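You operate a simulated robot arm through the tools that you are given. There is no shell and no other tool. Be economical: measure what you need, move in short steps, check, and stop when the job is done.

You are at the controls of a simulated robot arm. One attempt, no reset.

JOB
Swap the dry box's dark-bead filter for the orange-bead one.
Fine: switch off first; the old one on the trolley tray; clamp the new one and switch on again. Set down upright: filter.
Where things are to end (x, y in the base frame): filter within 0.03 m of [1.28, -0.13].

It is judged by the outcome, as a careful person would: the job done as asked, and still so three seconds after it is handed in. It fails if anything else is knocked over, pushed out of place, dropped, spilled or broken.

ROBOT AND FRAMES
A 7-joint arm with a two-finger parallel gripper on a trunk, on a base that drives. Base frame: it is fixed to the floor where the robot stands at the start and does not move with it; the origin is under the middle of the robot, x ahead of it, y to its left, z up; the surface under the hand at the start is at about z = 0.816. Lengths are in m, angles in rad, forces in N, time in s.
Its first joint turns from -2.897 to 2.897 rad. Places, roughly: cream tub [1.25, -0.5, 0.75]; dry box [1, 0.1, 1.1]; dry box dial [0.9, -0.1, 1.2]; dry box filter clamp [0.8, 0.3, 0.9]; dry box filter holder [0.8, 0.3, 0.9]; dry box latch [0.7, 0.1, 1.1]; dry box switch [0.8, 0, 1.2]; trolley tray [1.3, -0.3, 0.8]. Payload 3.43 kg.
The TCP is the grasp point between the finger pads, 0.03 m short of the fingertips. In the tool frame z runs along the fingers and y along their closing line. Largest opening 0.094 m; finger width 0.028, thickness 0.01; the body of the gripper, 0.05 by 0.096 m, starts 0.055 m behind the TCP.
Orientation is that of the tool frame in the base frame, as a unit quaternion [w, x, y, z]. With the fingers straight down and closing along the base's y, the tool's x points along the base's -x, its y along +y and its z along -z.

CONTROLS
- The arm moves only by the tool move_arm. Its argument "moves" is text: rows parted by semicolons, each of 7 numbers parted by spaces: the shift along the base's x, y, z in m, then the turn, a rotation vector about the base's x, y, z in degrees, then the gripper command, from -1 (shut) to 1 (fully open), values between in proportion. In form: tx ty tz wx wy wz fingers; .... A call has 1 to 10 rows; each row is the pose to reach, as a shift and turn from the pose commanded when the call began. A row lasts 0.2 s, in which the tool goes at most 0.05 m and 0.15 rad; a call with a longer step from one row to the next is refused whole, and so is a gripper value outside its range. Where a pose cannot be reached the arm comes as near as it can. A force on the tool above 90 N (or 10 N above the force at the start of the call, whichever is more), or a blocked arm, ends the call early, and 0.2 s more pass. Each finger travels about 0.045 m/s and halts on what it meets, pressing with about 40 N; the grip force reading is that of the motor and also rises with nothing between the fingers. The clock runs only during rows and for 0.2 s after the last one: add rows that repeat a pose to give the fingers time. The reply holds the time, the measured pose of the TCP, the force on the tool along the base axes, the opening and the grip force, in the units named above and with some noise, with the torque about the TCP (base axes, N m) and any sound that the robot's microphone picked up.
- Cameras (640 x 400 px; columns grow to the right, rows downward): "scene" is now at [0.5095, 0.2224, 1.3434]; the picture's right is [0.13, -0.99, 0.00], its down [-0.05, -0.01, -1.00] and it looks along [0.99, 0.13, -0.05] (base axes); focal length 214 px, centre (320, 200). "wrist" rides on the gripper at [0.076, 0.014, -0.103] in the tool frame; the picture's right is [-0.18, 0.98, 0.00], its down [-0.75, -0.14, -0.64] and it looks along [-0.63, -0.12, 0.77] (tool axes); focal length 243 px, centre (320, 200). There is no depth. A picture from a camera that has moved, and an enlarged one, comes with that camera's place and axes in the base frame and with its lens. The place of the scene camera against the robot may be out by one fixed shift of up to 0.018 m in any direction.
- grab_frame(camera): a new picture of that camera. No time passes.
- lift_body(by): slides the trunk up (or, below 0, down) by that many m; the arm and the scene camera ride with it, the base frame stays. It gives what a move gives, with no picture.
- roll_base(legs): drives the robot by 1 to 6 legs, each [ahead, left, turn to the left] in m, m and rad, along the robot's own axes; the way and the turn of a leg run together, so that a leg with both is an arc; at most 1.5 m and 3.142 rad a leg. The arm and the cameras ride along, it lands a little off, and it stops where it bumps. It gives what a move gives.
- aim_head(pan, tilt): turns the head with the scene camera to pan (to the left, within 1.798 rad either way) and tilt (down, from -0.506 to 1.204), counted from straight ahead of the robot. It gives what a move gives.
- inspect(camera, box): a new picture of the part [left, top, right, bottom] of that camera's present view, enlarged. No time passes.
- job_done(): hands the job in; it is judged then, once.

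Go step by step. Nothing tells you exact positions but the pictures and the camera data: compare them with the known pose of the tool, close in by small moves and look again before you grip or let go. The budget is 120 turns and 82 pictures, counting those below and the enlarged ones. Unless the task says otherwise, let go and move clear before handing in, and close with one line.

The tools are called after "Emit:" as a command line: name --argument value ..., lists and objects as JSON in quotes. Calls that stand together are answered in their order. move_arm: Moves the arm, as the interface text tells. Its arguments: {"type":"object","properties":{"moves":{"type":"string"}},"required":["moves"]} The other tools are called the same way: lift_body (by) slides the trunk up or down; roll_base (legs) drives the base; aim_head (pan, tilt) turns the head that bears the scene camera; grab_frame (camera) takes a picture; inspect (camera, box) takes an enlarged picture of a part of a camera's view; job_done () hands the job in.

At the start:

```text
t: 0.0
ee_pos: [0.5873, 0.3804, 1.4473]
ee_rot: [-0.01, 0.0, 1.0, -0.001]
ft_force: [-0.5, -0.1, 0.4]
torque: [0.01, -0.01, -0.02]
grip_width: 0.0942
grasp_force: 0.1
trunk travel left (down, up): [-0.375, 0.115]
robot x, y, heading: [0.0027, 0.0008, 0.001]
head pan, tilt: [0.133, 0.049]
```

scene: 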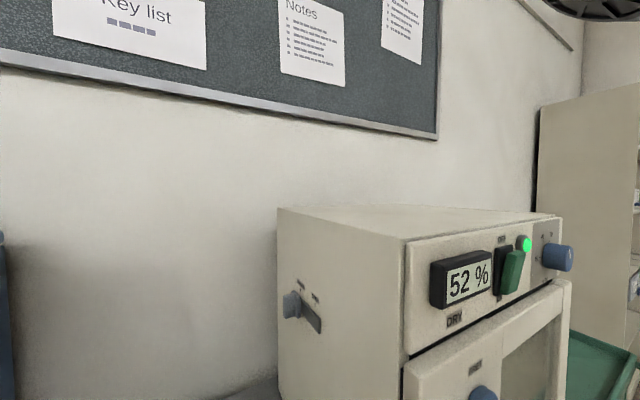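
wrist: 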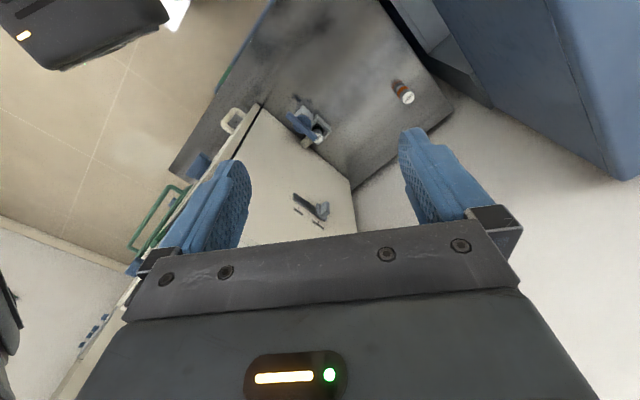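

I see the dry box with its switch (green, lamp lit) and a dial on the front, and a lever on its left side; the wrist view shows the filter in its holder and an orange cylinder on the bench. I'll tilt the head down for a better look.

Emit:
aim_head --pan 0.3 --tilt 0.75

Emit:
grab_frame --camera "scene"

Emit:
inspect --camera "wrist" --box '[220, 50, 460, 250]'

```text
t: 1.1
ee_pos: [0.5871, 0.3808, 1.4459]
ee_rot: [-0.013, 0.0, 1.0, 0.0]
ft_force: [-0.5, 0.1, 0.6]
torque: [-0.01, 0.0, 0.0]
grip_width: 0.0936
grasp_force: 0.1
trunk travel left (down, up): [-0.375, 0.115]
robot x, y, heading: [0.0018, -0.0019, 0.0]
head pan, tilt: [0.3, 0.75]
```

```text
79 pictures are left
camera scene: at [0.4983, 0.235, 1.2798], right [0.3, -0.96, 0.0], down [-0.65, -0.2, -0.73], along [0.7, 0.22, -0.68], focal length 214 px, centre (320, 200)
```

scene: 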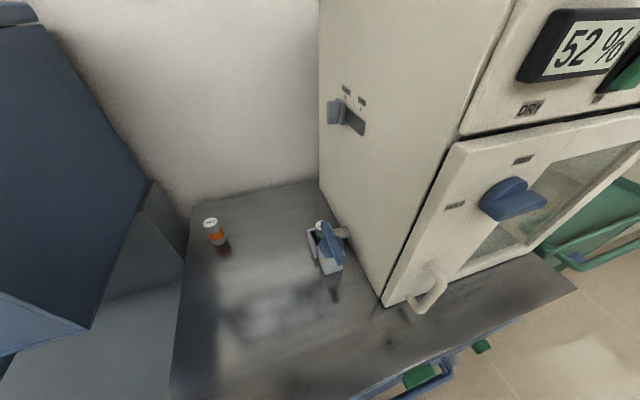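

```text
2.00 times, centred on (340, 150) of wrist
camera zoom: at [0.5141, 0.3944, 1.5512], right [0.18, 0.98, -0.01], down [0.77, -0.14, 0.62], along [0.61, -0.12, -0.78], focal length 485 px, centre (280, 300)
```

zoom: 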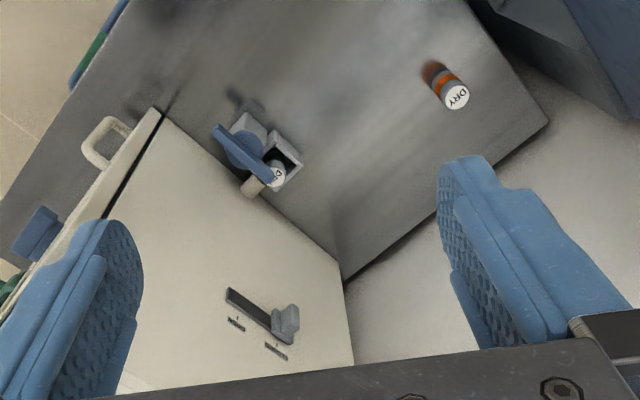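

Emit:
inspect --camera "scene" --box '[290, 200, 370, 290]'

Emit:
inspect --camera "scene" --box '[300, 70, 400, 150]'

Emit:
aim_head --pan -0.2 --tilt 0.4

Emit:
grab_frame --camera "scene"

```text
4.44 times, centred on (330, 245) of scene
camera zoom: at [0.4983, 0.235, 1.2798], right [0.3, -0.96, 0.0], down [-0.65, -0.2, -0.73], along [0.7, 0.22, -0.68], focal length 953 px, centre (276, 0)
```

zoom: 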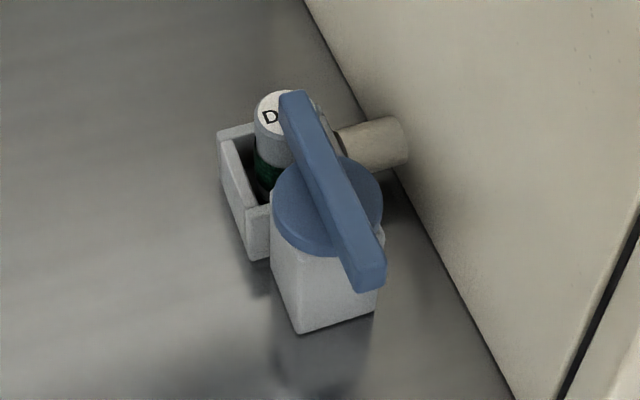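

```text
5.00 times, centred on (350, 110) of scene
camera zoom: at [0.4983, 0.235, 1.2798], right [0.3, -0.96, 0.0], down [-0.65, -0.2, -0.73], along [0.7, 0.22, -0.68], focal length 1072 px, centre (170, 650)
```

zoom: 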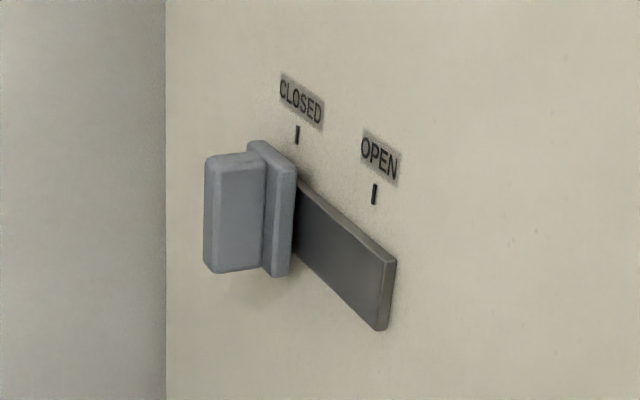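

```text
t: 2.0
ee_pos: [0.5883, 0.3798, 1.446]
ee_rot: [-0.013, 0.0, 1.0, -0.002]
ft_force: [0.2, -0.4, -0.5]
torque: [-0.02, -0.02, 0.01]
grip_width: 0.0939
grasp_force: 0.0
trunk travel left (down, up): [-0.375, 0.115]
robot x, y, heading: [-0.0041, 0.002, -0.001]
head pan, tilt: [-0.201, 0.4]
```

```text
75 pictures are left
camera scene: at [0.5099, 0.1921, 1.3108], right [-0.2, -0.98, 0.0], down [-0.38, 0.08, -0.92], along [0.9, -0.18, -0.39], focal length 214 px, centre (320, 200)
```

scene: 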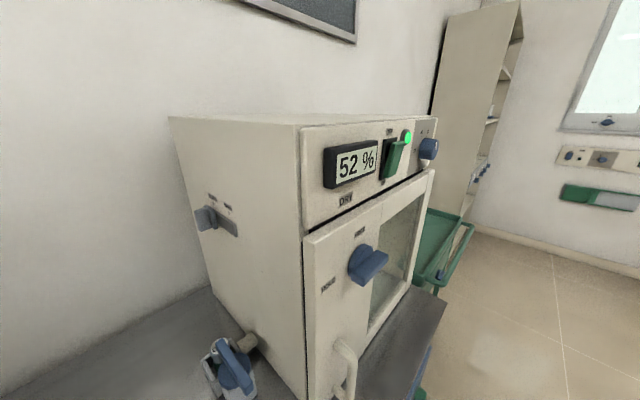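

Emit:
inspect --camera "scene" --box '[310, 120, 450, 210]'

Emit:
inspect --camera "scene" --box '[310, 210, 430, 300]'

Emit:
aim_head --pan -0.6 --tilt 0.5

Emit:
grab_frame --camera "scene"

```text
4.44 times, centred on (380, 165) of scene
camera zoom: at [0.5099, 0.1921, 1.3108], right [-0.2, -0.98, 0.0], down [-0.38, 0.08, -0.92], along [0.9, -0.18, -0.39], focal length 953 px, centre (53, 356)
```

zoom: 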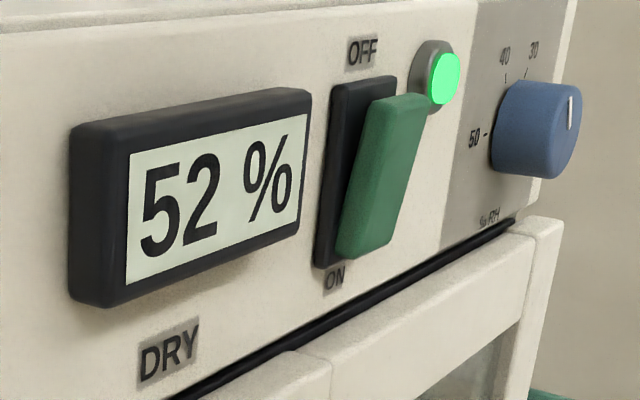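

```text
4.44 times, centred on (370, 255) of scene
camera zoom: at [0.5099, 0.1921, 1.3108], right [-0.2, -0.98, 0.0], down [-0.38, 0.08, -0.92], along [0.9, -0.18, -0.39], focal length 953 px, centre (98, -44)
```

zoom: 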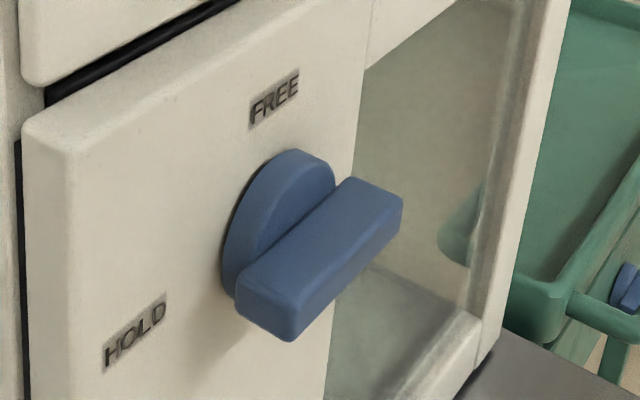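

```text
t: 2.9
ee_pos: [0.5865, 0.3809, 1.4461]
ee_rot: [-0.012, 0.0, 1.0, -0.001]
ft_force: [-0.1, 0.0, 0.7]
torque: [0.0, -0.01, -0.03]
grip_width: 0.094
grasp_force: 0.0
trunk travel left (down, up): [-0.375, 0.115]
robot x, y, heading: [0.0031, -0.0006, -0.001]
head pan, tilt: [-0.6, 0.499]
```

```text
72 pictures are left
camera scene: at [0.4942, 0.1591, 1.3017], right [-0.56, -0.83, 0.0], down [-0.4, 0.27, -0.88], along [0.72, -0.5, -0.48], focal length 214 px, centre (320, 200)
```

scene: 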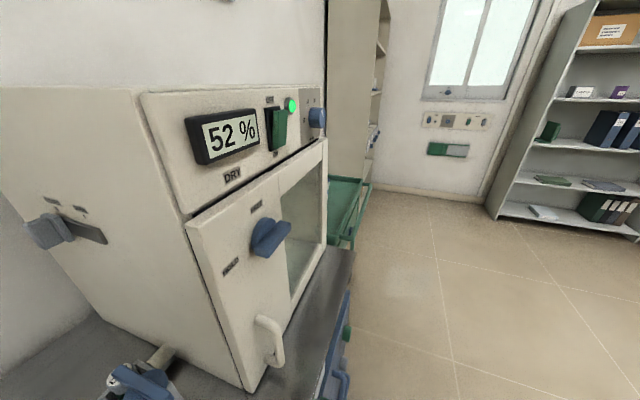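

Box's front faces about (-0.82,-0.57), rotated ~35°; the rocker switch is near (0.805, 0.02, 1.24), with its ON end pressed in, so I must press the top (OFF) end. I swing the arm across to in front of the switch, yawing the tool and closing the fingers.

Emit:
move_arm --moves "0.006 -0.044 0.015 0 0 3.5 0; 0.012 -0.088 0.03 0 0 7 -1; 0.018 -0.132 0.03 0 0 10.5 -1; 0.024 -0.176 0.03 0 0 14 -1; 0.03 -0.22 0.03 0 0 17.5 -1; 0.034 -0.264 0.03 0 0 21 -1; 0.038 -0.308 0.03 0 0 24.5 -1; 0.042 -0.352 0.02 0 0 28 -1; 0.046 -0.396 0.01 0 0 31.5 -1; 0.05 -0.44 0 0 0 35 -1"

```text
t: 5.3
ee_pos: [0.6459, -0.0223, 1.4442]
ee_rot: [-0.012, -0.354, 0.935, 0.0]
ft_force: [-0.4, 0.5, -0.2]
torque: [0.01, -0.05, 0.01]
grip_width: 0.0
grasp_force: 32.4
out of reach, approached as far as the arm can: row 2, 3, 4, 5
trunk travel left (down, up): [-0.375, 0.115]
robot x, y, heading: [0.0004, -0.0029, -0.001]
head pan, tilt: [-0.6, 0.499]
stopped in row 10: the arm was blocked; the commanded pose is now the measured one
```

Emit:
grab_frame --camera "wrist"

Emit:
grab_frame --camera "scene"

```text
71 pictures are left
camera wrist: at [0.5806, -0.0604, 1.5497], right [-0.51, 0.86, 0.0], down [0.67, 0.4, 0.62], along [0.53, 0.32, -0.78], focal length 243 px, centre (320, 200)
```

wrist: 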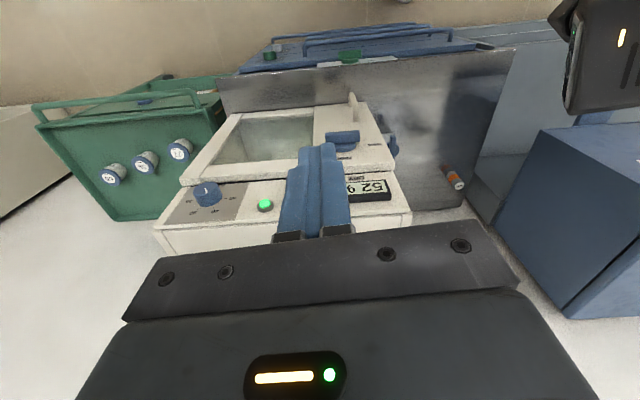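

```text
70 pictures are left
camera scene: at [0.4942, 0.1594, 1.3017], right [-0.56, -0.83, 0.0], down [-0.4, 0.27, -0.88], along [0.72, -0.5, -0.48], focal length 214 px, centre (320, 200)
```

scene: 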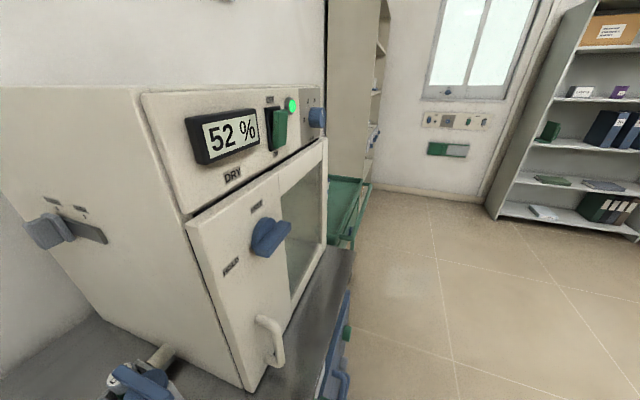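

Emit:
move_arm --moves "0 -0.01 -0.01 4.92 -5.66 0 -1; 0.01 -0.02 -0.02 9.84 -11.3 0 -1; 0.02 -0.03 -0.03 14.8 -17 0 -1; 0.03 -0.04 -0.04 19.7 -22.6 0 -1; 0.04 -0.04 -0.055 24.6 -28.3 0 -1; 0.05 -0.04 -0.07 29.5 -34 0 -1; 0.05 -0.04 -0.07 29.5 -34 0 -1"

Emit:
grab_frame --camera "wrist"

Emit:
grab_frame --camera "scene"

```text
t: 6.9
ee_pos: [0.6947, -0.0622, 1.3749]
ee_rot: [0.349, -0.329, 0.868, 0.131]
ft_force: [-0.6, 0.0, -0.8]
torque: [-0.04, -0.04, 0.0]
grip_width: 0.0
grasp_force: 32.9
trunk travel left (down, up): [-0.375, 0.115]
robot x, y, heading: [-0.0013, 0.0023, -0.001]
head pan, tilt: [-0.6, 0.499]
```

```text
69 pictures are left
camera wrist: at [0.5908, -0.135, 1.3958], right [-0.55, 0.82, 0.13], down [0.17, -0.04, 0.99], along [0.82, 0.57, -0.12], focal length 243 px, centre (320, 200)
```

wrist: 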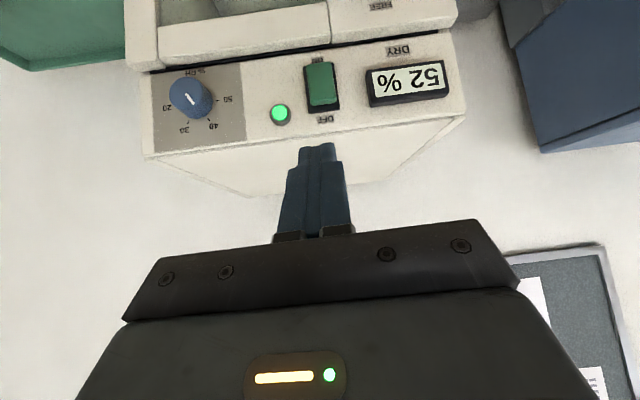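

```text
68 pictures are left
camera scene: at [0.4941, 0.1594, 1.3017], right [-0.56, -0.83, 0.0], down [-0.4, 0.27, -0.88], along [0.72, -0.5, -0.48], focal length 214 px, centre (320, 200)
```

scene: 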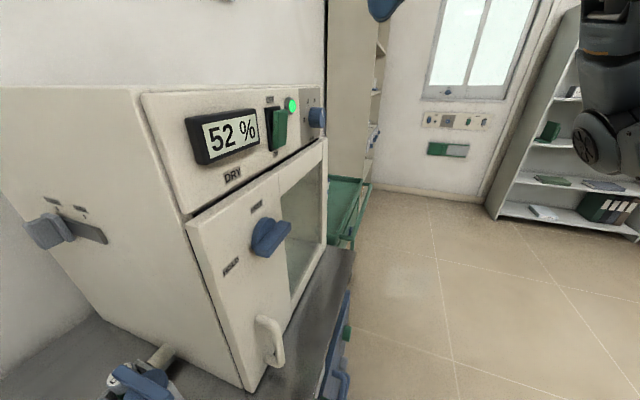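

Switch centre triangulates to about (0.791, 0.027, 1.236). I go to a standoff 5 cm before the rocker's top (OFF) end and look.

Emit:
move_arm --moves "0.008 0.011 -0.036 0 0 0 -1; 0.016 0.022 -0.072 0 0 0 -1; 0.023 0.033 -0.108 0 0 0 -1; 0.023 0.033 -0.108 0 0 0 -1"

Emit:
grab_frame --camera "wrist"

Emit:
grab_frame --camera "scene"

```text
t: 7.9
ee_pos: [0.7185, -0.0273, 1.2669]
ee_rot: [0.348, -0.329, 0.868, 0.131]
ft_force: [0.0, 0.2, 0.5]
torque: [-0.02, 0.0, 0.01]
grip_width: 0.0002
grasp_force: 33.2
trunk travel left (down, up): [-0.375, 0.115]
robot x, y, heading: [0.0002, 0.0043, 0.003]
head pan, tilt: [-0.6, 0.499]
```

```text
67 pictures are left
camera wrist: at [0.6144, -0.1005, 1.2885], right [-0.55, 0.82, 0.13], down [0.17, -0.04, 0.98], along [0.82, 0.56, -0.12], focal length 243 px, centre (320, 200)
```

wrist: 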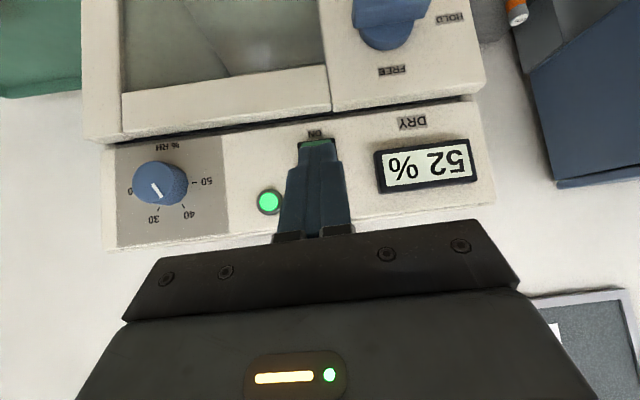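

```text
66 pictures are left
camera scene: at [0.4941, 0.1593, 1.3017], right [-0.56, -0.83, 0.0], down [-0.4, 0.27, -0.88], along [0.72, -0.5, -0.48], focal length 214 px, centre (320, 200)
```

scene: 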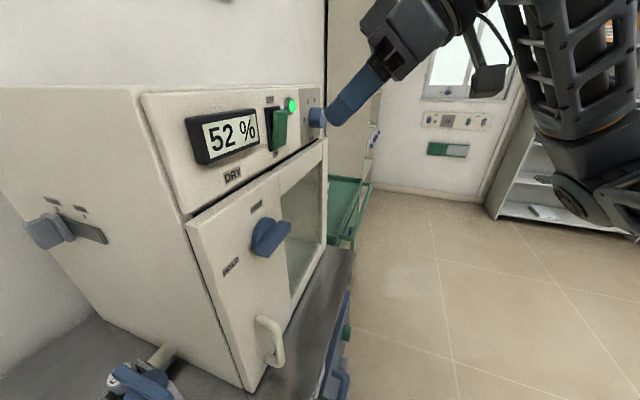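

Tip is aligned with the rocker column. I lower 1 cm and advance in small rows toward the OFF end.

Emit:
move_arm --moves "0 0 -0.01 0 0 0 -1; 0.02 0.014 -0.01 0 0 0 -1; 0.037 0.026 -0.01 0 0 0 -1; 0.037 0.026 -0.01 0 0 0 -1"

Emit:
grab_frame --camera "scene"

Emit:
inspect --camera "wrist" --box '[220, 80, 420, 240]'

```text
t: 8.9
ee_pos: [0.7558, -0.0031, 1.2572]
ee_rot: [0.349, -0.33, 0.867, 0.132]
ft_force: [0.1, 0.3, 0.2]
torque: [-0.01, -0.02, 0.01]
grip_width: 0.0002
grasp_force: 32.7
trunk travel left (down, up): [-0.375, 0.115]
robot x, y, heading: [0.0022, -0.0006, 0.001]
head pan, tilt: [-0.6, 0.499]
```

```text
65 pictures are left
camera scene: at [0.4941, 0.1593, 1.3017], right [-0.56, -0.83, 0.0], down [-0.4, 0.27, -0.88], along [0.72, -0.5, -0.48], focal length 214 px, centre (320, 200)
```

scene: 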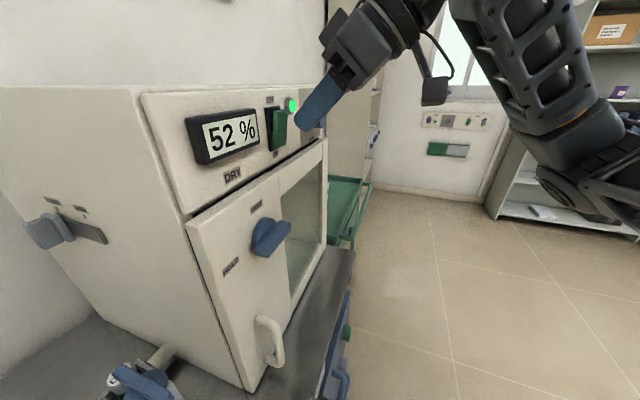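

```text
2.50 times, centred on (320, 160) of wrist
camera zoom: at [0.6522, -0.0759, 1.2792], right [-0.55, 0.82, 0.13], down [0.17, -0.04, 0.98], along [0.82, 0.56, -0.12], focal length 606 px, centre (320, 300)
```

zoom: 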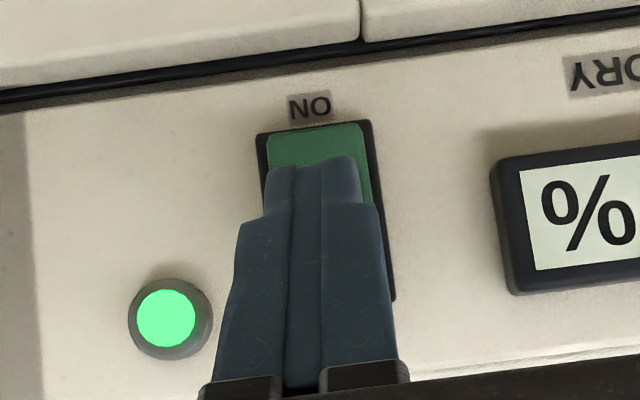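

Emit:
move_arm --moves "0.008 0.0055 0.006 0 0 0 -1; 0.015 0.0105 0.006 0 0 0 -1; 0.02 0.014 0.006 0 0 0 -1; 0.024 0.017 0.006 0 0 0 -1; 0.028 0.0195 0.006 0 0 0 -1"

Emit:
inspect --camera "scene" --box '[220, 60, 380, 180]'

Emit:
inspect --camera "wrist" --box '[220, 80, 420, 240]'

```text
t: 9.9
ee_pos: [0.7714, 0.009, 1.2629]
ee_rot: [0.343, -0.33, 0.87, 0.129]
ft_force: [-37.9, -20.0, 14.9]
torque: [0.17, 0.2, 0.13]
grip_width: 0.0
grasp_force: 33.3
trunk travel left (down, up): [-0.375, 0.115]
robot x, y, heading: [-0.0016, -0.0013, 0.001]
head pan, tilt: [-0.6, 0.499]
stopped in row 5: the force on the tool passed its limit at 99 N (the readings are from after the stop); the commanded pose is now the measured one
```

```text
3.33 times, centred on (300, 120) of scene
camera zoom: at [0.4912, 0.1572, 1.3029], right [-0.57, -0.82, 0.0], down [-0.39, 0.27, -0.88], along [0.72, -0.5, -0.48], focal length 715 px, centre (387, 467)
```

zoom: 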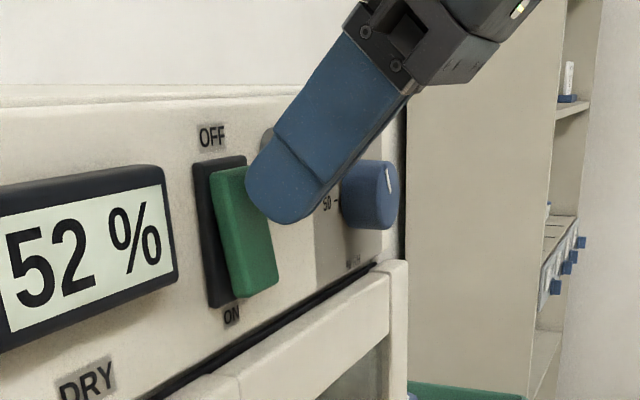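

```text
2.50 times, centred on (320, 160) of wrist
camera zoom: at [0.6676, -0.0632, 1.2866], right [-0.55, 0.83, 0.12], down [0.18, -0.03, 0.98], along [0.82, 0.56, -0.13], focal length 606 px, centre (320, 300)
```

zoom: 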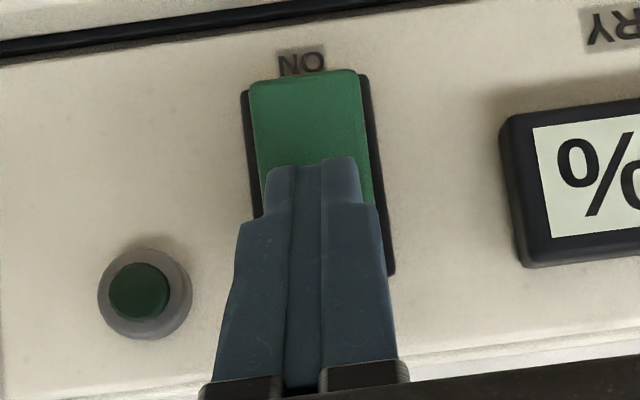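

The lamp is dark and the rocker has flipped to OFF. I back off and raise the tool upright, then look at the arm with the head.

Emit:
move_arm --moves "-0.025 -0.02 0 0 0 0 -1; -0.06 -0.04 0.02 0 0 0 -1; -0.08 -0.06 0.06 0 0 0 -1; -0.09 -0.06 0.1 -5 5.5 0 -1; -0.1 -0.06 0.13 -10 11 0 -1; -0.1 -0.06 0.15 -15 16.8 0 -1; -0.1 -0.05 0.16 -19.7 22.6 0 -1; -0.1 -0.03 0.16 -24.6 28.3 0 -1; -0.1 -0.01 0.16 -29.5 34 0 -1"

Emit:
aim_head --pan -1.2 --tilt 0.4

Emit:
grab_frame --camera "scene"

```text
t: 11.9
ee_pos: [0.6757, -0.0009, 1.4197]
ee_rot: [-0.018, -0.353, 0.935, -0.003]
ft_force: [-0.5, -0.9, 0.1]
torque: [0.06, 0.02, 0.01]
grip_width: 0.0004
grasp_force: 32.9
trunk travel left (down, up): [-0.375, 0.115]
robot x, y, heading: [-0.0038, -0.0017, 0.001]
head pan, tilt: [-0.6, 0.499]
```

```text
t: 12.9
ee_pos: [0.6751, 0.0019, 1.4202]
ee_rot: [-0.017, -0.353, 0.935, -0.003]
ft_force: [-0.7, 0.1, -0.3]
torque: [0.0, 0.04, 0.02]
grip_width: 0.0
grasp_force: 32.6
trunk travel left (down, up): [-0.375, 0.115]
robot x, y, heading: [-0.0031, 0.0006, -0.004]
head pan, tilt: [-1.201, 0.4]
```

```text
61 pictures are left
camera scene: at [0.4519, 0.1235, 1.3109], right [-0.93, -0.36, 0.0], down [-0.14, 0.36, -0.92], along [0.33, -0.86, -0.39], focal length 214 px, centre (320, 200)
```

scene: 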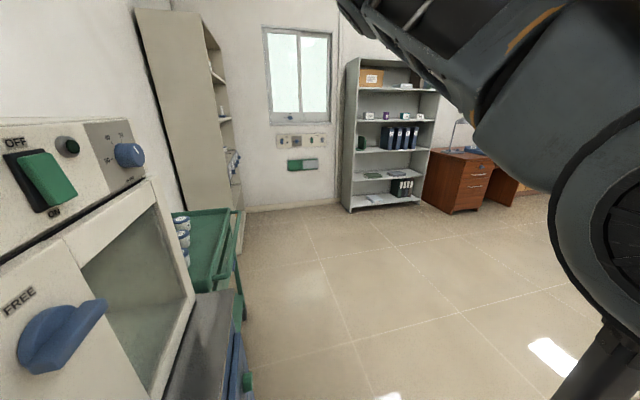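

The head sits on the robot's left front with the arm to its right, so working on the left means reaching over the head. Turning the base about 35° to face the bench squarely should put holder and orange filter in easy reach; I check the left side first.

Emit:
aim_head --pan 1.1 --tilt 0.6

Emit:
grab_frame --camera "scene"

```text
t: 15.1
ee_pos: [0.6744, 0.0008, 1.4191]
ee_rot: [-0.018, -0.354, 0.935, -0.004]
ft_force: [0.3, -0.6, 0.2]
torque: [-0.01, 0.02, 0.0]
grip_width: 0.0
grasp_force: 33.6
trunk travel left (down, up): [-0.375, 0.115]
robot x, y, heading: [0.0002, 0.0009, -0.003]
head pan, tilt: [1.1, 0.6]
```

```text
60 pictures are left
camera scene: at [0.4585, 0.2886, 1.2926], right [0.89, -0.45, 0.0], down [-0.26, -0.5, -0.83], along [0.38, 0.73, -0.56], focal length 214 px, centre (320, 200)
```

scene: 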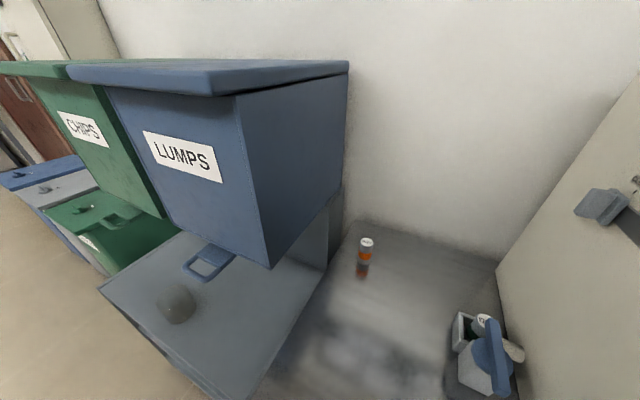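

Emit:
roll_base --legs '[[0, 0, 0.62], [0.08, -0.04, 0]]'

Emit:
aim_head --pan -0.2 --tilt 0.9

Emit:
grab_frame --camera "scene"

Emit:
grab_frame --camera "wrist"

```text
t: 17.8
ee_pos: [0.6456, 0.3943, 1.4203]
ee_rot: [-0.016, -0.614, 0.789, -0.008]
ft_force: [-0.1, -0.1, 0.5]
torque: [-0.01, 0.01, 0.0]
grip_width: 0.0
grasp_force: 32.7
trunk travel left (down, up): [-0.375, 0.115]
robot x, y, heading: [0.0907, 0.0115, 0.601]
head pan, tilt: [1.1, 0.6]
```

```text
t: 19.3
ee_pos: [0.6458, 0.3943, 1.4203]
ee_rot: [-0.016, -0.614, 0.789, -0.008]
ft_force: [0.0, -0.3, 0.9]
torque: [0.0, 0.01, -0.01]
grip_width: 0.0
grasp_force: 32.7
trunk travel left (down, up): [-0.375, 0.115]
robot x, y, heading: [0.0875, 0.012, 0.6]
head pan, tilt: [-0.201, 0.901]
```

```text
59 pictures are left
camera scene: at [0.3817, 0.4521, 1.2679], right [0.39, -0.92, 0.0], down [-0.72, -0.31, -0.62], along [0.57, 0.24, -0.78], focal length 214 px, centre (320, 200)
```

scene: 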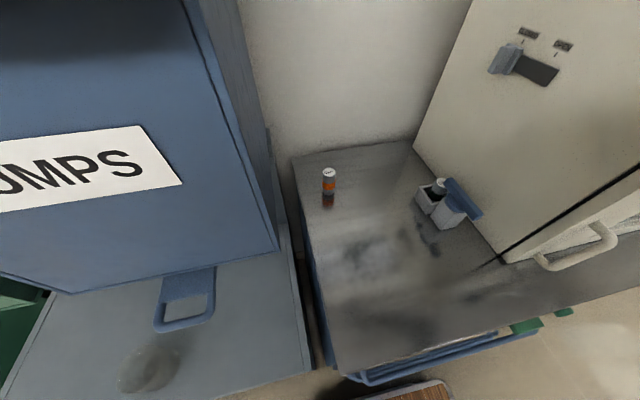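

```text
58 pictures are left
camera wrist: at [0.6142, 0.328, 1.5262], right [-0.91, 0.42, 0.0], down [0.33, 0.72, 0.61], along [0.26, 0.56, -0.79], focal length 243 px, centre (320, 200)
```

wrist: 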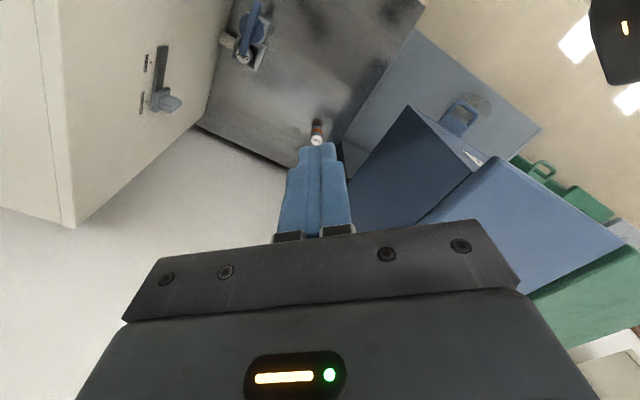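

Knob triangulates to about (0.765, 0.303), orange filter about (0.737, 0.58). I lower the hand beside the holder with yaw aligned to the box for a close look.

Emit:
move_arm --moves "0.0 0 -0.04 0 0 -5 -0.5; 0.0 0.0 -0.08 0 0 -10 0; 0 0 -0.12 0 0 -15 0; 0 0 -0.16 0 0 -20 0; 0 0 -0.2 0 0 -25 0; 0.01 0 -0.24 0 0 -30 0; 0.02 0 -0.27 0 0 -35 0; 0.03 0 -0.3 0 0 -40 0; 0.03 0 -0.3 0 0 -40 0"

Emit:
grab_frame --camera "wrist"

Emit:
grab_frame --camera "scene"

```text
t: 20.7
ee_pos: [0.6587, 0.3997, 1.226]
ee_rot: [0.058, -0.389, 0.917, -0.067]
ft_force: [-0.7, -0.6, 0.1]
torque: [0.03, 0.0, 0.01]
grip_width: 0.0471
grasp_force: 0.1
trunk travel left (down, up): [-0.375, 0.115]
robot x, y, heading: [0.0902, 0.0165, 0.603]
head pan, tilt: [-0.201, 0.901]
stopped in row 7: the arm was blocked; the commanded pose is now the measured one
```

```text
57 pictures are left
camera wrist: at [0.5798, 0.3647, 1.3219], right [-0.57, 0.81, -0.15], down [0.52, 0.49, 0.7], along [0.64, 0.31, -0.7], focal length 243 px, centre (320, 200)
```

wrist: 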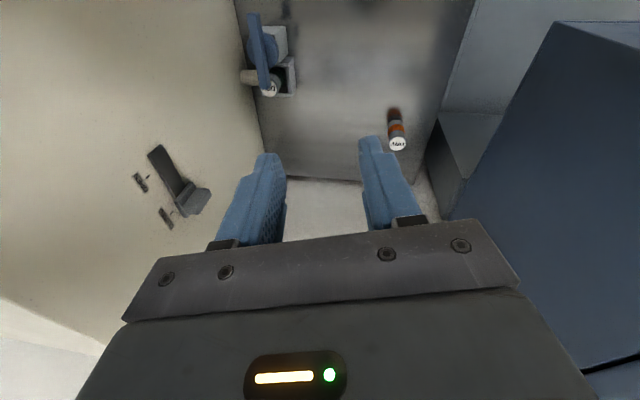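

```text
56 pictures are left
camera scene: at [0.374, 0.4575, 1.2694], right [0.4, -0.92, 0.0], down [-0.72, -0.31, -0.62], along [0.57, 0.25, -0.78], focal length 214 px, centre (320, 200)
```

scene: 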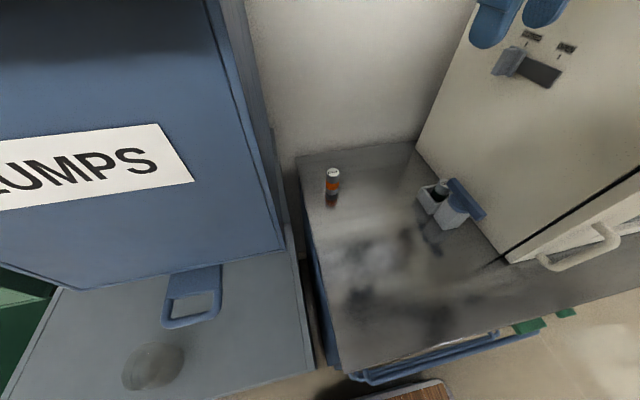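

Something blocked the arm; I look with the head toward the arm to find what.

Emit:
aim_head --pan -0.7 --tilt 0.0

Emit:
grab_frame --camera "scene"

```text
t: 21.9
ee_pos: [0.6591, 0.4023, 1.2273]
ee_rot: [0.057, -0.388, 0.918, -0.068]
ft_force: [-0.4, 0.3, -0.3]
torque: [-0.02, -0.02, 0.03]
grip_width: 0.0471
grasp_force: 0.1
trunk travel left (down, up): [-0.375, 0.115]
robot x, y, heading: [0.09, 0.0135, 0.603]
head pan, tilt: [-0.7, 0.0]
```

```text
55 pictures are left
camera scene: at [0.3939, 0.4195, 1.3498], right [-0.09, -1.0, 0.0], down [0.0, 0.0, -1.0], along [1.0, -0.09, 0.0], focal length 214 px, centre (320, 200)
```

scene: 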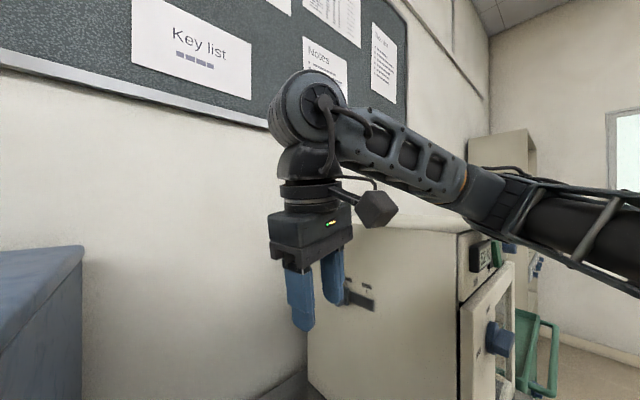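

Emit:
aim_head --pan -1.2 --tilt 0.3

Emit:
grab_frame --camera "scene"

```text
t: 22.9
ee_pos: [0.6598, 0.4018, 1.226]
ee_rot: [0.057, -0.388, 0.917, -0.068]
ft_force: [-0.3, -0.1, 0.1]
torque: [0.02, 0.0, -0.02]
grip_width: 0.047
grasp_force: 0.0
trunk travel left (down, up): [-0.375, 0.115]
robot x, y, heading: [0.0881, 0.0167, 0.609]
head pan, tilt: [-1.201, 0.3]
```

```text
54 pictures are left
camera scene: at [0.3819, 0.3754, 1.3222], right [-0.56, -0.83, 0.0], down [-0.24, 0.16, -0.96], along [0.79, -0.53, -0.29], focal length 214 px, centre (320, 200)
```

scene: 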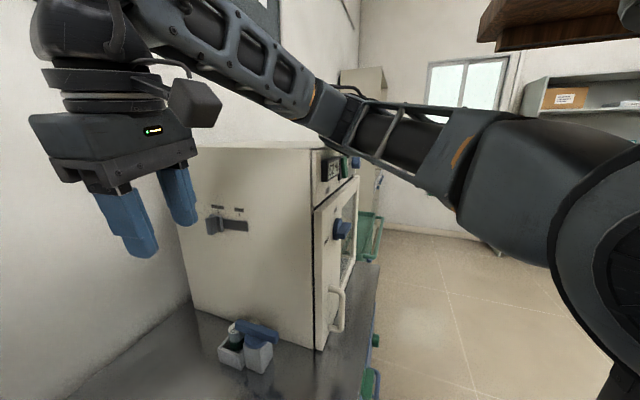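

The bent elbow is touching the box's top front-left corner, so I was too close. I back the base off so the arm works more stretched, then check again.

Emit:
roll_base --legs '[[-0.17, 0, 0], [0, 0.09, 0]]'

Emit:
aim_head --pan -0.7 --tilt 0.5

Emit:
grab_frame --camera "scene"

```text
t: 25.0
ee_pos: [0.4729, 0.3775, 1.2179]
ee_rot: [0.047, -0.388, 0.918, -0.06]
ft_force: [-0.4, 0.5, -0.2]
torque: [-0.02, -0.02, 0.01]
grip_width: 0.0468
grasp_force: 0.0
trunk travel left (down, up): [-0.375, 0.115]
robot x, y, heading: [-0.0999, -0.0092, 0.608]
head pan, tilt: [-1.201, 0.3]
```

```text
t: 26.0
ee_pos: [0.4748, 0.3766, 1.218]
ee_rot: [0.047, -0.389, 0.918, -0.06]
ft_force: [0.8, -0.2, -0.4]
torque: [0.0, 0.01, 0.02]
grip_width: 0.0472
grasp_force: 0.0
trunk travel left (down, up): [-0.375, 0.115]
robot x, y, heading: [-0.0998, -0.0098, 0.609]
head pan, tilt: [-0.7, 0.499]
```

```text
53 pictures are left
camera scene: at [0.2111, 0.3948, 1.3018], right [-0.09, -1.0, 0.0], down [-0.48, 0.04, -0.88], along [0.87, -0.08, -0.48], focal length 214 px, centre (320, 200)
```

scene: 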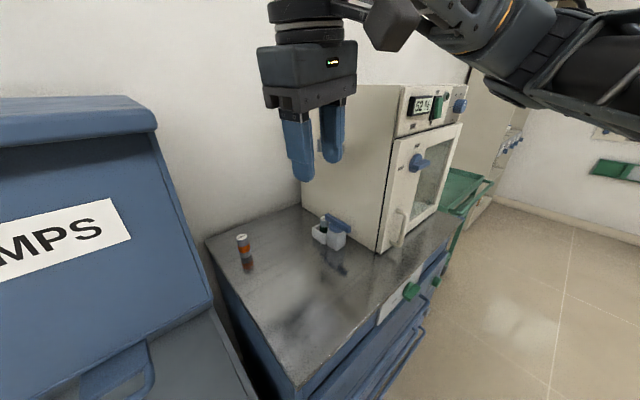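

The workspace now looks clear with the box unmoved. I move the hand toward a look-in pose above the clamp, straightening the tool.

Emit:
move_arm --moves "0.03 -0.012 -0.005 1 1.4 -2 0; 0.065 -0.025 -0.02 2 2.8 -4 0; 0.1 -0.038 -0.04 3 4.2 -6 0; 0.133 -0.05 -0.065 4 5.6 -8 0; 0.165 -0.062 -0.09 4.9 7.2 -10.2 0; 0.195 -0.074 -0.115 4.9 7.2 -10.2 0; 0.225 -0.087 -0.138 4.9 7.2 -10.2 0; 0.225 -0.087 -0.138 4.9 7.2 -10.2 0"

Emit:
grab_frame --camera "wrist"

Emit:
grab_frame --camera "scene"

```text
t: 27.8
ee_pos: [0.6999, 0.2899, 1.0818]
ee_rot: [0.001, -0.306, 0.952, -0.001]
ft_force: [-0.6, 0.7, -0.8]
torque: [0.03, 0.0, -0.01]
grip_width: 0.0469
grasp_force: 0.0
trunk travel left (down, up): [-0.375, 0.115]
robot x, y, heading: [-0.1011, -0.0082, 0.607]
head pan, tilt: [-0.7, 0.499]
```

```text
52 pictures are left
camera wrist: at [0.6295, 0.2573, 1.1841], right [-0.42, 0.91, 0.0], down [0.69, 0.32, 0.64], along [0.58, 0.27, -0.77], focal length 243 px, centre (320, 200)
```

wrist: 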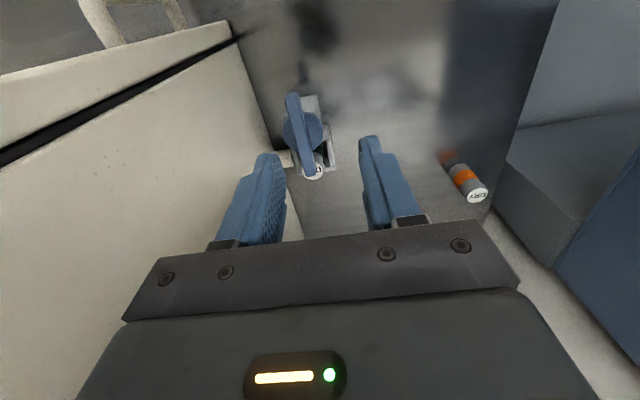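

```text
51 pictures are left
camera scene: at [0.2112, 0.3948, 1.3017], right [-0.09, -1.0, 0.0], down [-0.48, 0.04, -0.88], along [0.87, -0.08, -0.48], focal length 214 px, centre (320, 200)
```

scene: 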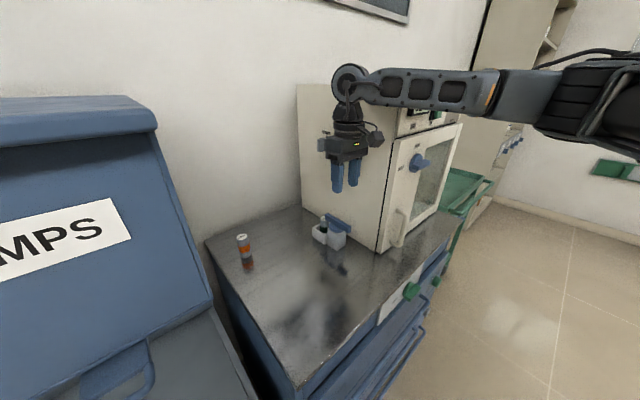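

Emit:
inspect --camera "wrist" --box '[260, 80, 360, 200]'

Emit:
inspect --camera "scene" --box '[290, 190, 370, 270]'

```text
3.33 times, centred on (310, 140) of wrist
camera zoom: at [0.6295, 0.2573, 1.1841], right [-0.42, 0.91, 0.0], down [0.69, 0.32, 0.64], along [0.58, 0.27, -0.77], focal length 809 px, centre (353, 400)
```

zoom: 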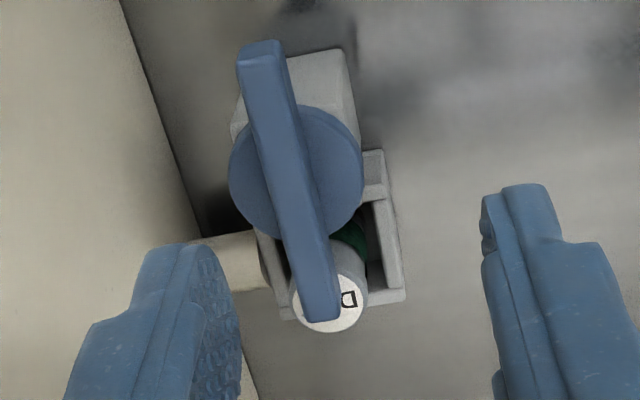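

```text
5.00 times, centred on (330, 230) of scene
camera zoom: at [0.2112, 0.3948, 1.3017], right [-0.09, -1.0, 0.0], down [-0.48, 0.04, -0.88], along [0.87, -0.08, -0.48], focal length 1072 px, centre (270, 50)
```

zoom: 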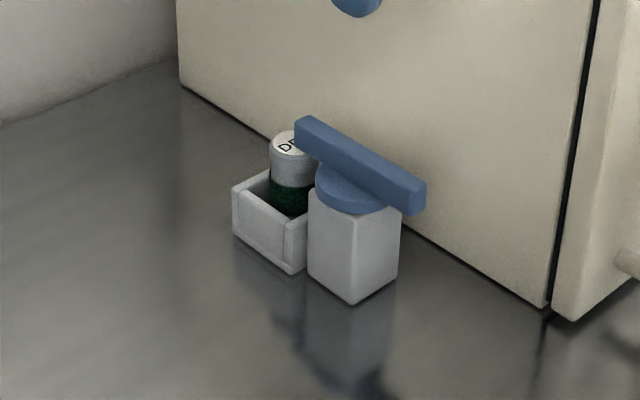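

Knob centre ≈ (0.764, 0.295), bar top z≈0.88, bar parallel to the box side with its far end over the filter cap. I descend to just above it, fingers straddling, and look again.

Emit:
move_arm --moves "0.03 0.003 -0.02 0 0 0 0.2; 0.064 0.005 -0.04 0 0 0 0.2; 0.064 0.005 -0.08 0 0 0 0.2; 0.064 0.005 -0.12 0 0 0 0.2; 0.064 0.005 -0.132 0 0 0 0.2; 0.064 0.005 -0.132 0 0 0 0.2"

Emit:
grab_frame --camera "wrist"

Emit:
inspect --camera "scene" --box '[280, 120, 440, 270]'

```text
t: 29.2
ee_pos: [0.7547, 0.306, 0.9608]
ee_rot: [0.009, -0.312, 0.95, -0.001]
ft_force: [0.0, 0.7, 0.0]
torque: [0.01, 0.02, 0.0]
grip_width: 0.0564
grasp_force: 0.1
trunk travel left (down, up): [-0.375, 0.115]
robot x, y, heading: [-0.101, -0.0052, 0.607]
head pan, tilt: [-0.7, 0.499]
```

```text
48 pictures are left
camera wrist: at [0.6836, 0.2718, 1.0637], right [-0.44, 0.9, 0.0], down [0.68, 0.33, 0.65], along [0.59, 0.28, -0.76], focal length 243 px, centre (320, 200)
```

wrist: 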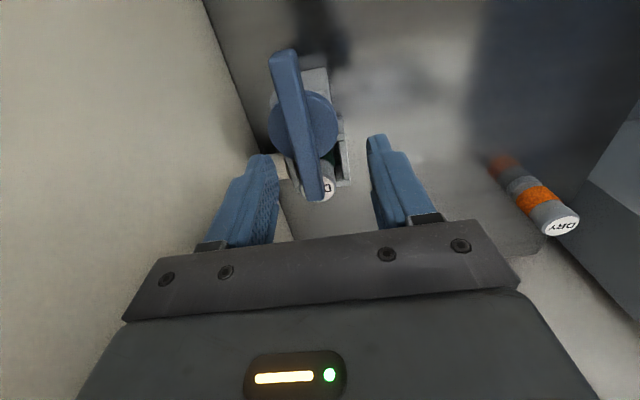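

```text
2.67 times, centred on (360, 195) of scene
camera zoom: at [0.2029, 0.3987, 1.3041], right [-0.09, -1.0, 0.0], down [-0.47, 0.04, -0.88], along [0.88, -0.08, -0.47], focal length 572 px, centre (213, 213)
```

zoom: 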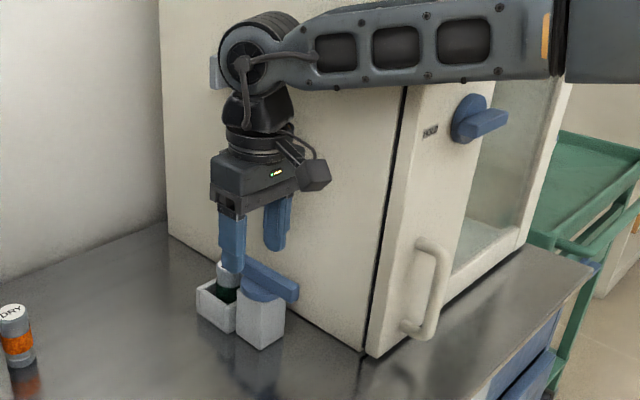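

The forearm is again brushing the box's front-left edge. I raise and retract the hand, then shift the base left and slightly forward so the arm comes in from the left side.

Emit:
move_arm --moves "-0.02 0.01 0.04 0 0 0 0.2; -0.04 0.015 0.08 0 0 0 0.2; -0.06 0.01 0.12 0 0 0 0.2; -0.09 -0.01 0.15 0 0 0 0.2; -0.12 -0.03 0.18 0 0 0 0.2; -0.15 -0.06 0.2 0 0 0 0.2; -0.17 -0.09 0.2 0 0 0 0.2"

Emit:
roll_base --legs '[[0, 0.25, 0], [0.14, 0, 0]]'

Emit:
grab_frame --camera "scene"

```text
t: 30.8
ee_pos: [0.5916, 0.2073, 1.1469]
ee_rot: [-0.001, -0.306, 0.952, 0.0]
ft_force: [0.4, 0.3, -0.2]
torque: [-0.04, 0.02, -0.02]
grip_width: 0.0563
grasp_force: 0.0
trunk travel left (down, up): [-0.375, 0.115]
robot x, y, heading: [-0.104, -0.0107, 0.614]
head pan, tilt: [-0.7, 0.499]
```

```text
t: 33.5
ee_pos: [0.5611, 0.4981, 1.1477]
ee_rot: [0.0, -0.308, 0.952, 0.0]
ft_force: [-0.6, 0.4, 0.2]
torque: [0.0, -0.03, -0.01]
grip_width: 0.0565
grasp_force: 0.1
trunk travel left (down, up): [-0.375, 0.115]
robot x, y, heading: [-0.132, 0.2785, 0.613]
head pan, tilt: [-0.7, 0.499]
```

```text
46 pictures are left
camera scene: at [0.1804, 0.6839, 1.3018], right [-0.09, -1.0, 0.0], down [-0.48, 0.04, -0.88], along [0.87, -0.08, -0.48], focal length 214 px, centre (320, 200)
```

scene: 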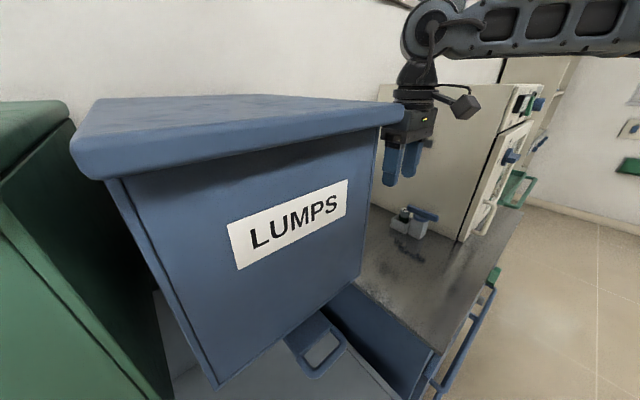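

Emit:
move_arm --moves "0.01 -0.04 0 0 0 0 0.2; 0.03 -0.08 -0.01 0 0 0 0.2; 0.06 -0.11 -0.03 0 0 0 0.2; 0.09 -0.14 -0.05 0 0 0 0.2; 0.125 -0.165 -0.07 0 0 0 0.2; 0.165 -0.185 -0.09 0 0 0 0.2; 0.203 -0.203 -0.11 0 0 0 0.2; 0.203 -0.203 -0.15 0 0 0 0.2; 0.203 -0.203 -0.19 0 0 0 0.2; 0.203 -0.203 -0.198 0 0 0 0.2"

Emit:
grab_frame --camera "wrist"

Emit:
grab_frame --camera "scene"

```text
t: 35.7
ee_pos: [0.6477, 0.3154, 1.0015]
ee_rot: [0.01, -0.296, 0.955, -0.027]
ft_force: [0.0, 0.4, -0.1]
torque: [-0.02, 0.04, -0.02]
grip_width: 0.0564
grasp_force: 0.2
out of reach, approached as far as the arm can: row 5, 6, 7, 8, 9, 10
trunk travel left (down, up): [-0.375, 0.115]
robot x, y, heading: [-0.1292, 0.2814, 0.613]
head pan, tilt: [-0.7, 0.499]
```

```text
45 pictures are left
camera wrist: at [0.5741, 0.2885, 1.1034], right [-0.4, 0.91, -0.06], down [0.68, 0.34, 0.65], along [0.61, 0.22, -0.76], focal length 243 px, centre (320, 200)
```

wrist: 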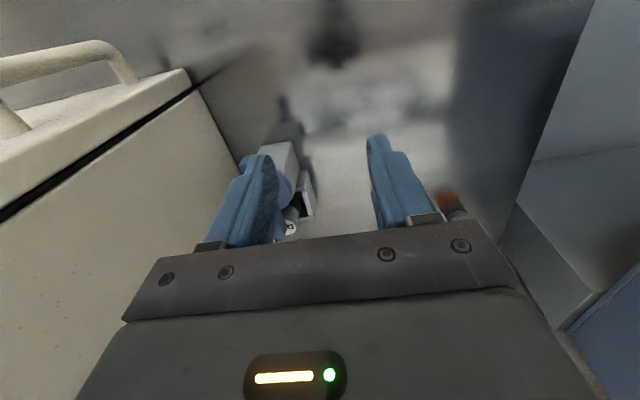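

```text
44 pictures are left
camera scene: at [0.1806, 0.6837, 1.3019], right [-0.09, -1.0, 0.0], down [-0.48, 0.04, -0.88], along [0.87, -0.08, -0.48], focal length 214 px, centre (320, 200)
```

scene: 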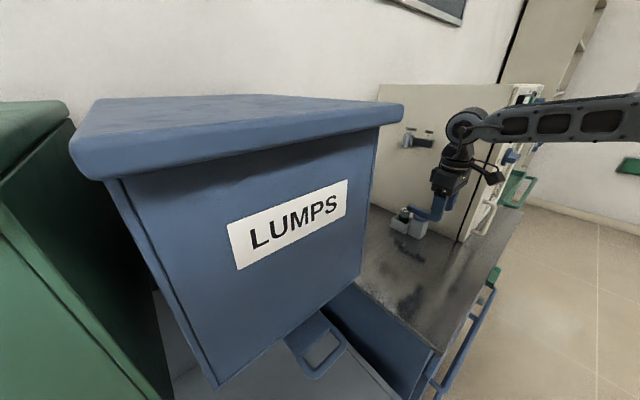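

Reach stops short here, oddly; I look at the arm to understand its shape.

Emit:
aim_head --pan -1.4 --tilt 0.3

Emit:
grab_frame --camera "scene"

```text
t: 36.8
ee_pos: [0.6491, 0.3154, 1.0014]
ee_rot: [0.01, -0.296, 0.955, -0.027]
ft_force: [-0.8, 0.8, -0.4]
torque: [-0.02, 0.01, 0.0]
grip_width: 0.0567
grasp_force: 0.1
trunk travel left (down, up): [-0.375, 0.115]
robot x, y, heading: [-0.1281, 0.28, 0.608]
head pan, tilt: [-1.4, 0.3]
```

```text
43 pictures are left
camera scene: at [0.1557, 0.6259, 1.3201], right [-0.71, -0.7, 0.0], down [-0.21, 0.21, -0.96], along [0.67, -0.68, -0.3], focal length 214 px, centre (320, 200)
```

scene: 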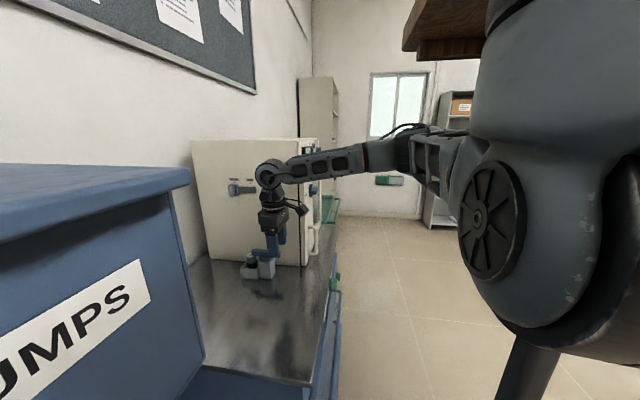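

The elbow bends right, which suits targets straight ahead or left. I retract the hand and turn the base right so that the holder lies straight ahead of it.

Emit:
move_arm --moves "-0.03 0.02 0.03 0 0 0 0.2; -0.06 0.04 0.06 0 0 0 0.2; -0.1 0.05 0.09 0 0 0 0.2; -0.14 0.06 0.12 0 0 0 0.2; -0.14 0.06 0.12 0 0 0 0.2"

Emit:
roll_base --legs '[[0, 0, -0.5]]'

Emit:
aim_head --pan -0.5 --tilt 0.5

Emit:
grab_frame --camera "scene"

```text
refused: row 3 steps farther than a row can; nothing moved
```

```text
t: 38.6
ee_pos: [0.5685, -0.0651, 1.0019]
ee_rot: [0.003, -0.05, 0.998, -0.028]
ft_force: [-0.5, 0.2, 0.7]
torque: [0.01, 0.02, 0.0]
grip_width: 0.0562
grasp_force: 0.1
trunk travel left (down, up): [-0.375, 0.115]
robot x, y, heading: [-0.1278, 0.2762, 0.106]
head pan, tilt: [-1.4, 0.3]
```

```text
t: 39.8
ee_pos: [0.5696, -0.064, 1.0024]
ee_rot: [0.002, -0.05, 0.998, -0.029]
ft_force: [1.3, 0.8, -0.3]
torque: [0.05, 0.04, 0.01]
grip_width: 0.0566
grasp_force: 0.1
trunk travel left (down, up): [-0.375, 0.115]
robot x, y, heading: [-0.1285, 0.2761, 0.105]
head pan, tilt: [-0.499, 0.499]
```

```text
42 pictures are left
camera scene: at [0.3479, 0.4981, 1.3018], right [-0.38, -0.92, 0.0], down [-0.44, 0.18, -0.88], along [0.81, -0.34, -0.48], focal length 214 px, centre (320, 200)
```

scene: 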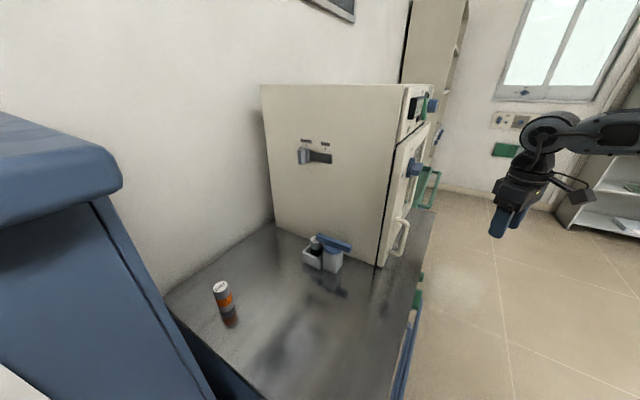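

No harm done: the turn went clear of everything. Now I bring the hand left around the box front, straightening its yaw.

Emit:
move_arm --moves "-0.02 0.03 0.03 0.3 0.1 3 0.2; -0.04 0.065 0.06 0.6 0.25 6 0.2; -0.06 0.1 0.09 0.9 0.4 9 0.2; -0.07 0.14 0.11 1.2 0.5 12 0.2; -0.07 0.185 0.12 1.5 0.6 15 0.2; -0.07 0.23 0.12 1.9 0.75 18 0.2; -0.07 0.275 0.12 2.2 0.9 21 0.2; -0.07 0.32 0.12 2.5 1.0 24 0.2; -0.06 0.365 0.12 2.8 1.1 27 0.2; -0.03 0.395 0.12 3.1 1.25 29.9 0.2"

```text
refused: row 2 steps farther than a row can; nothing moved
```

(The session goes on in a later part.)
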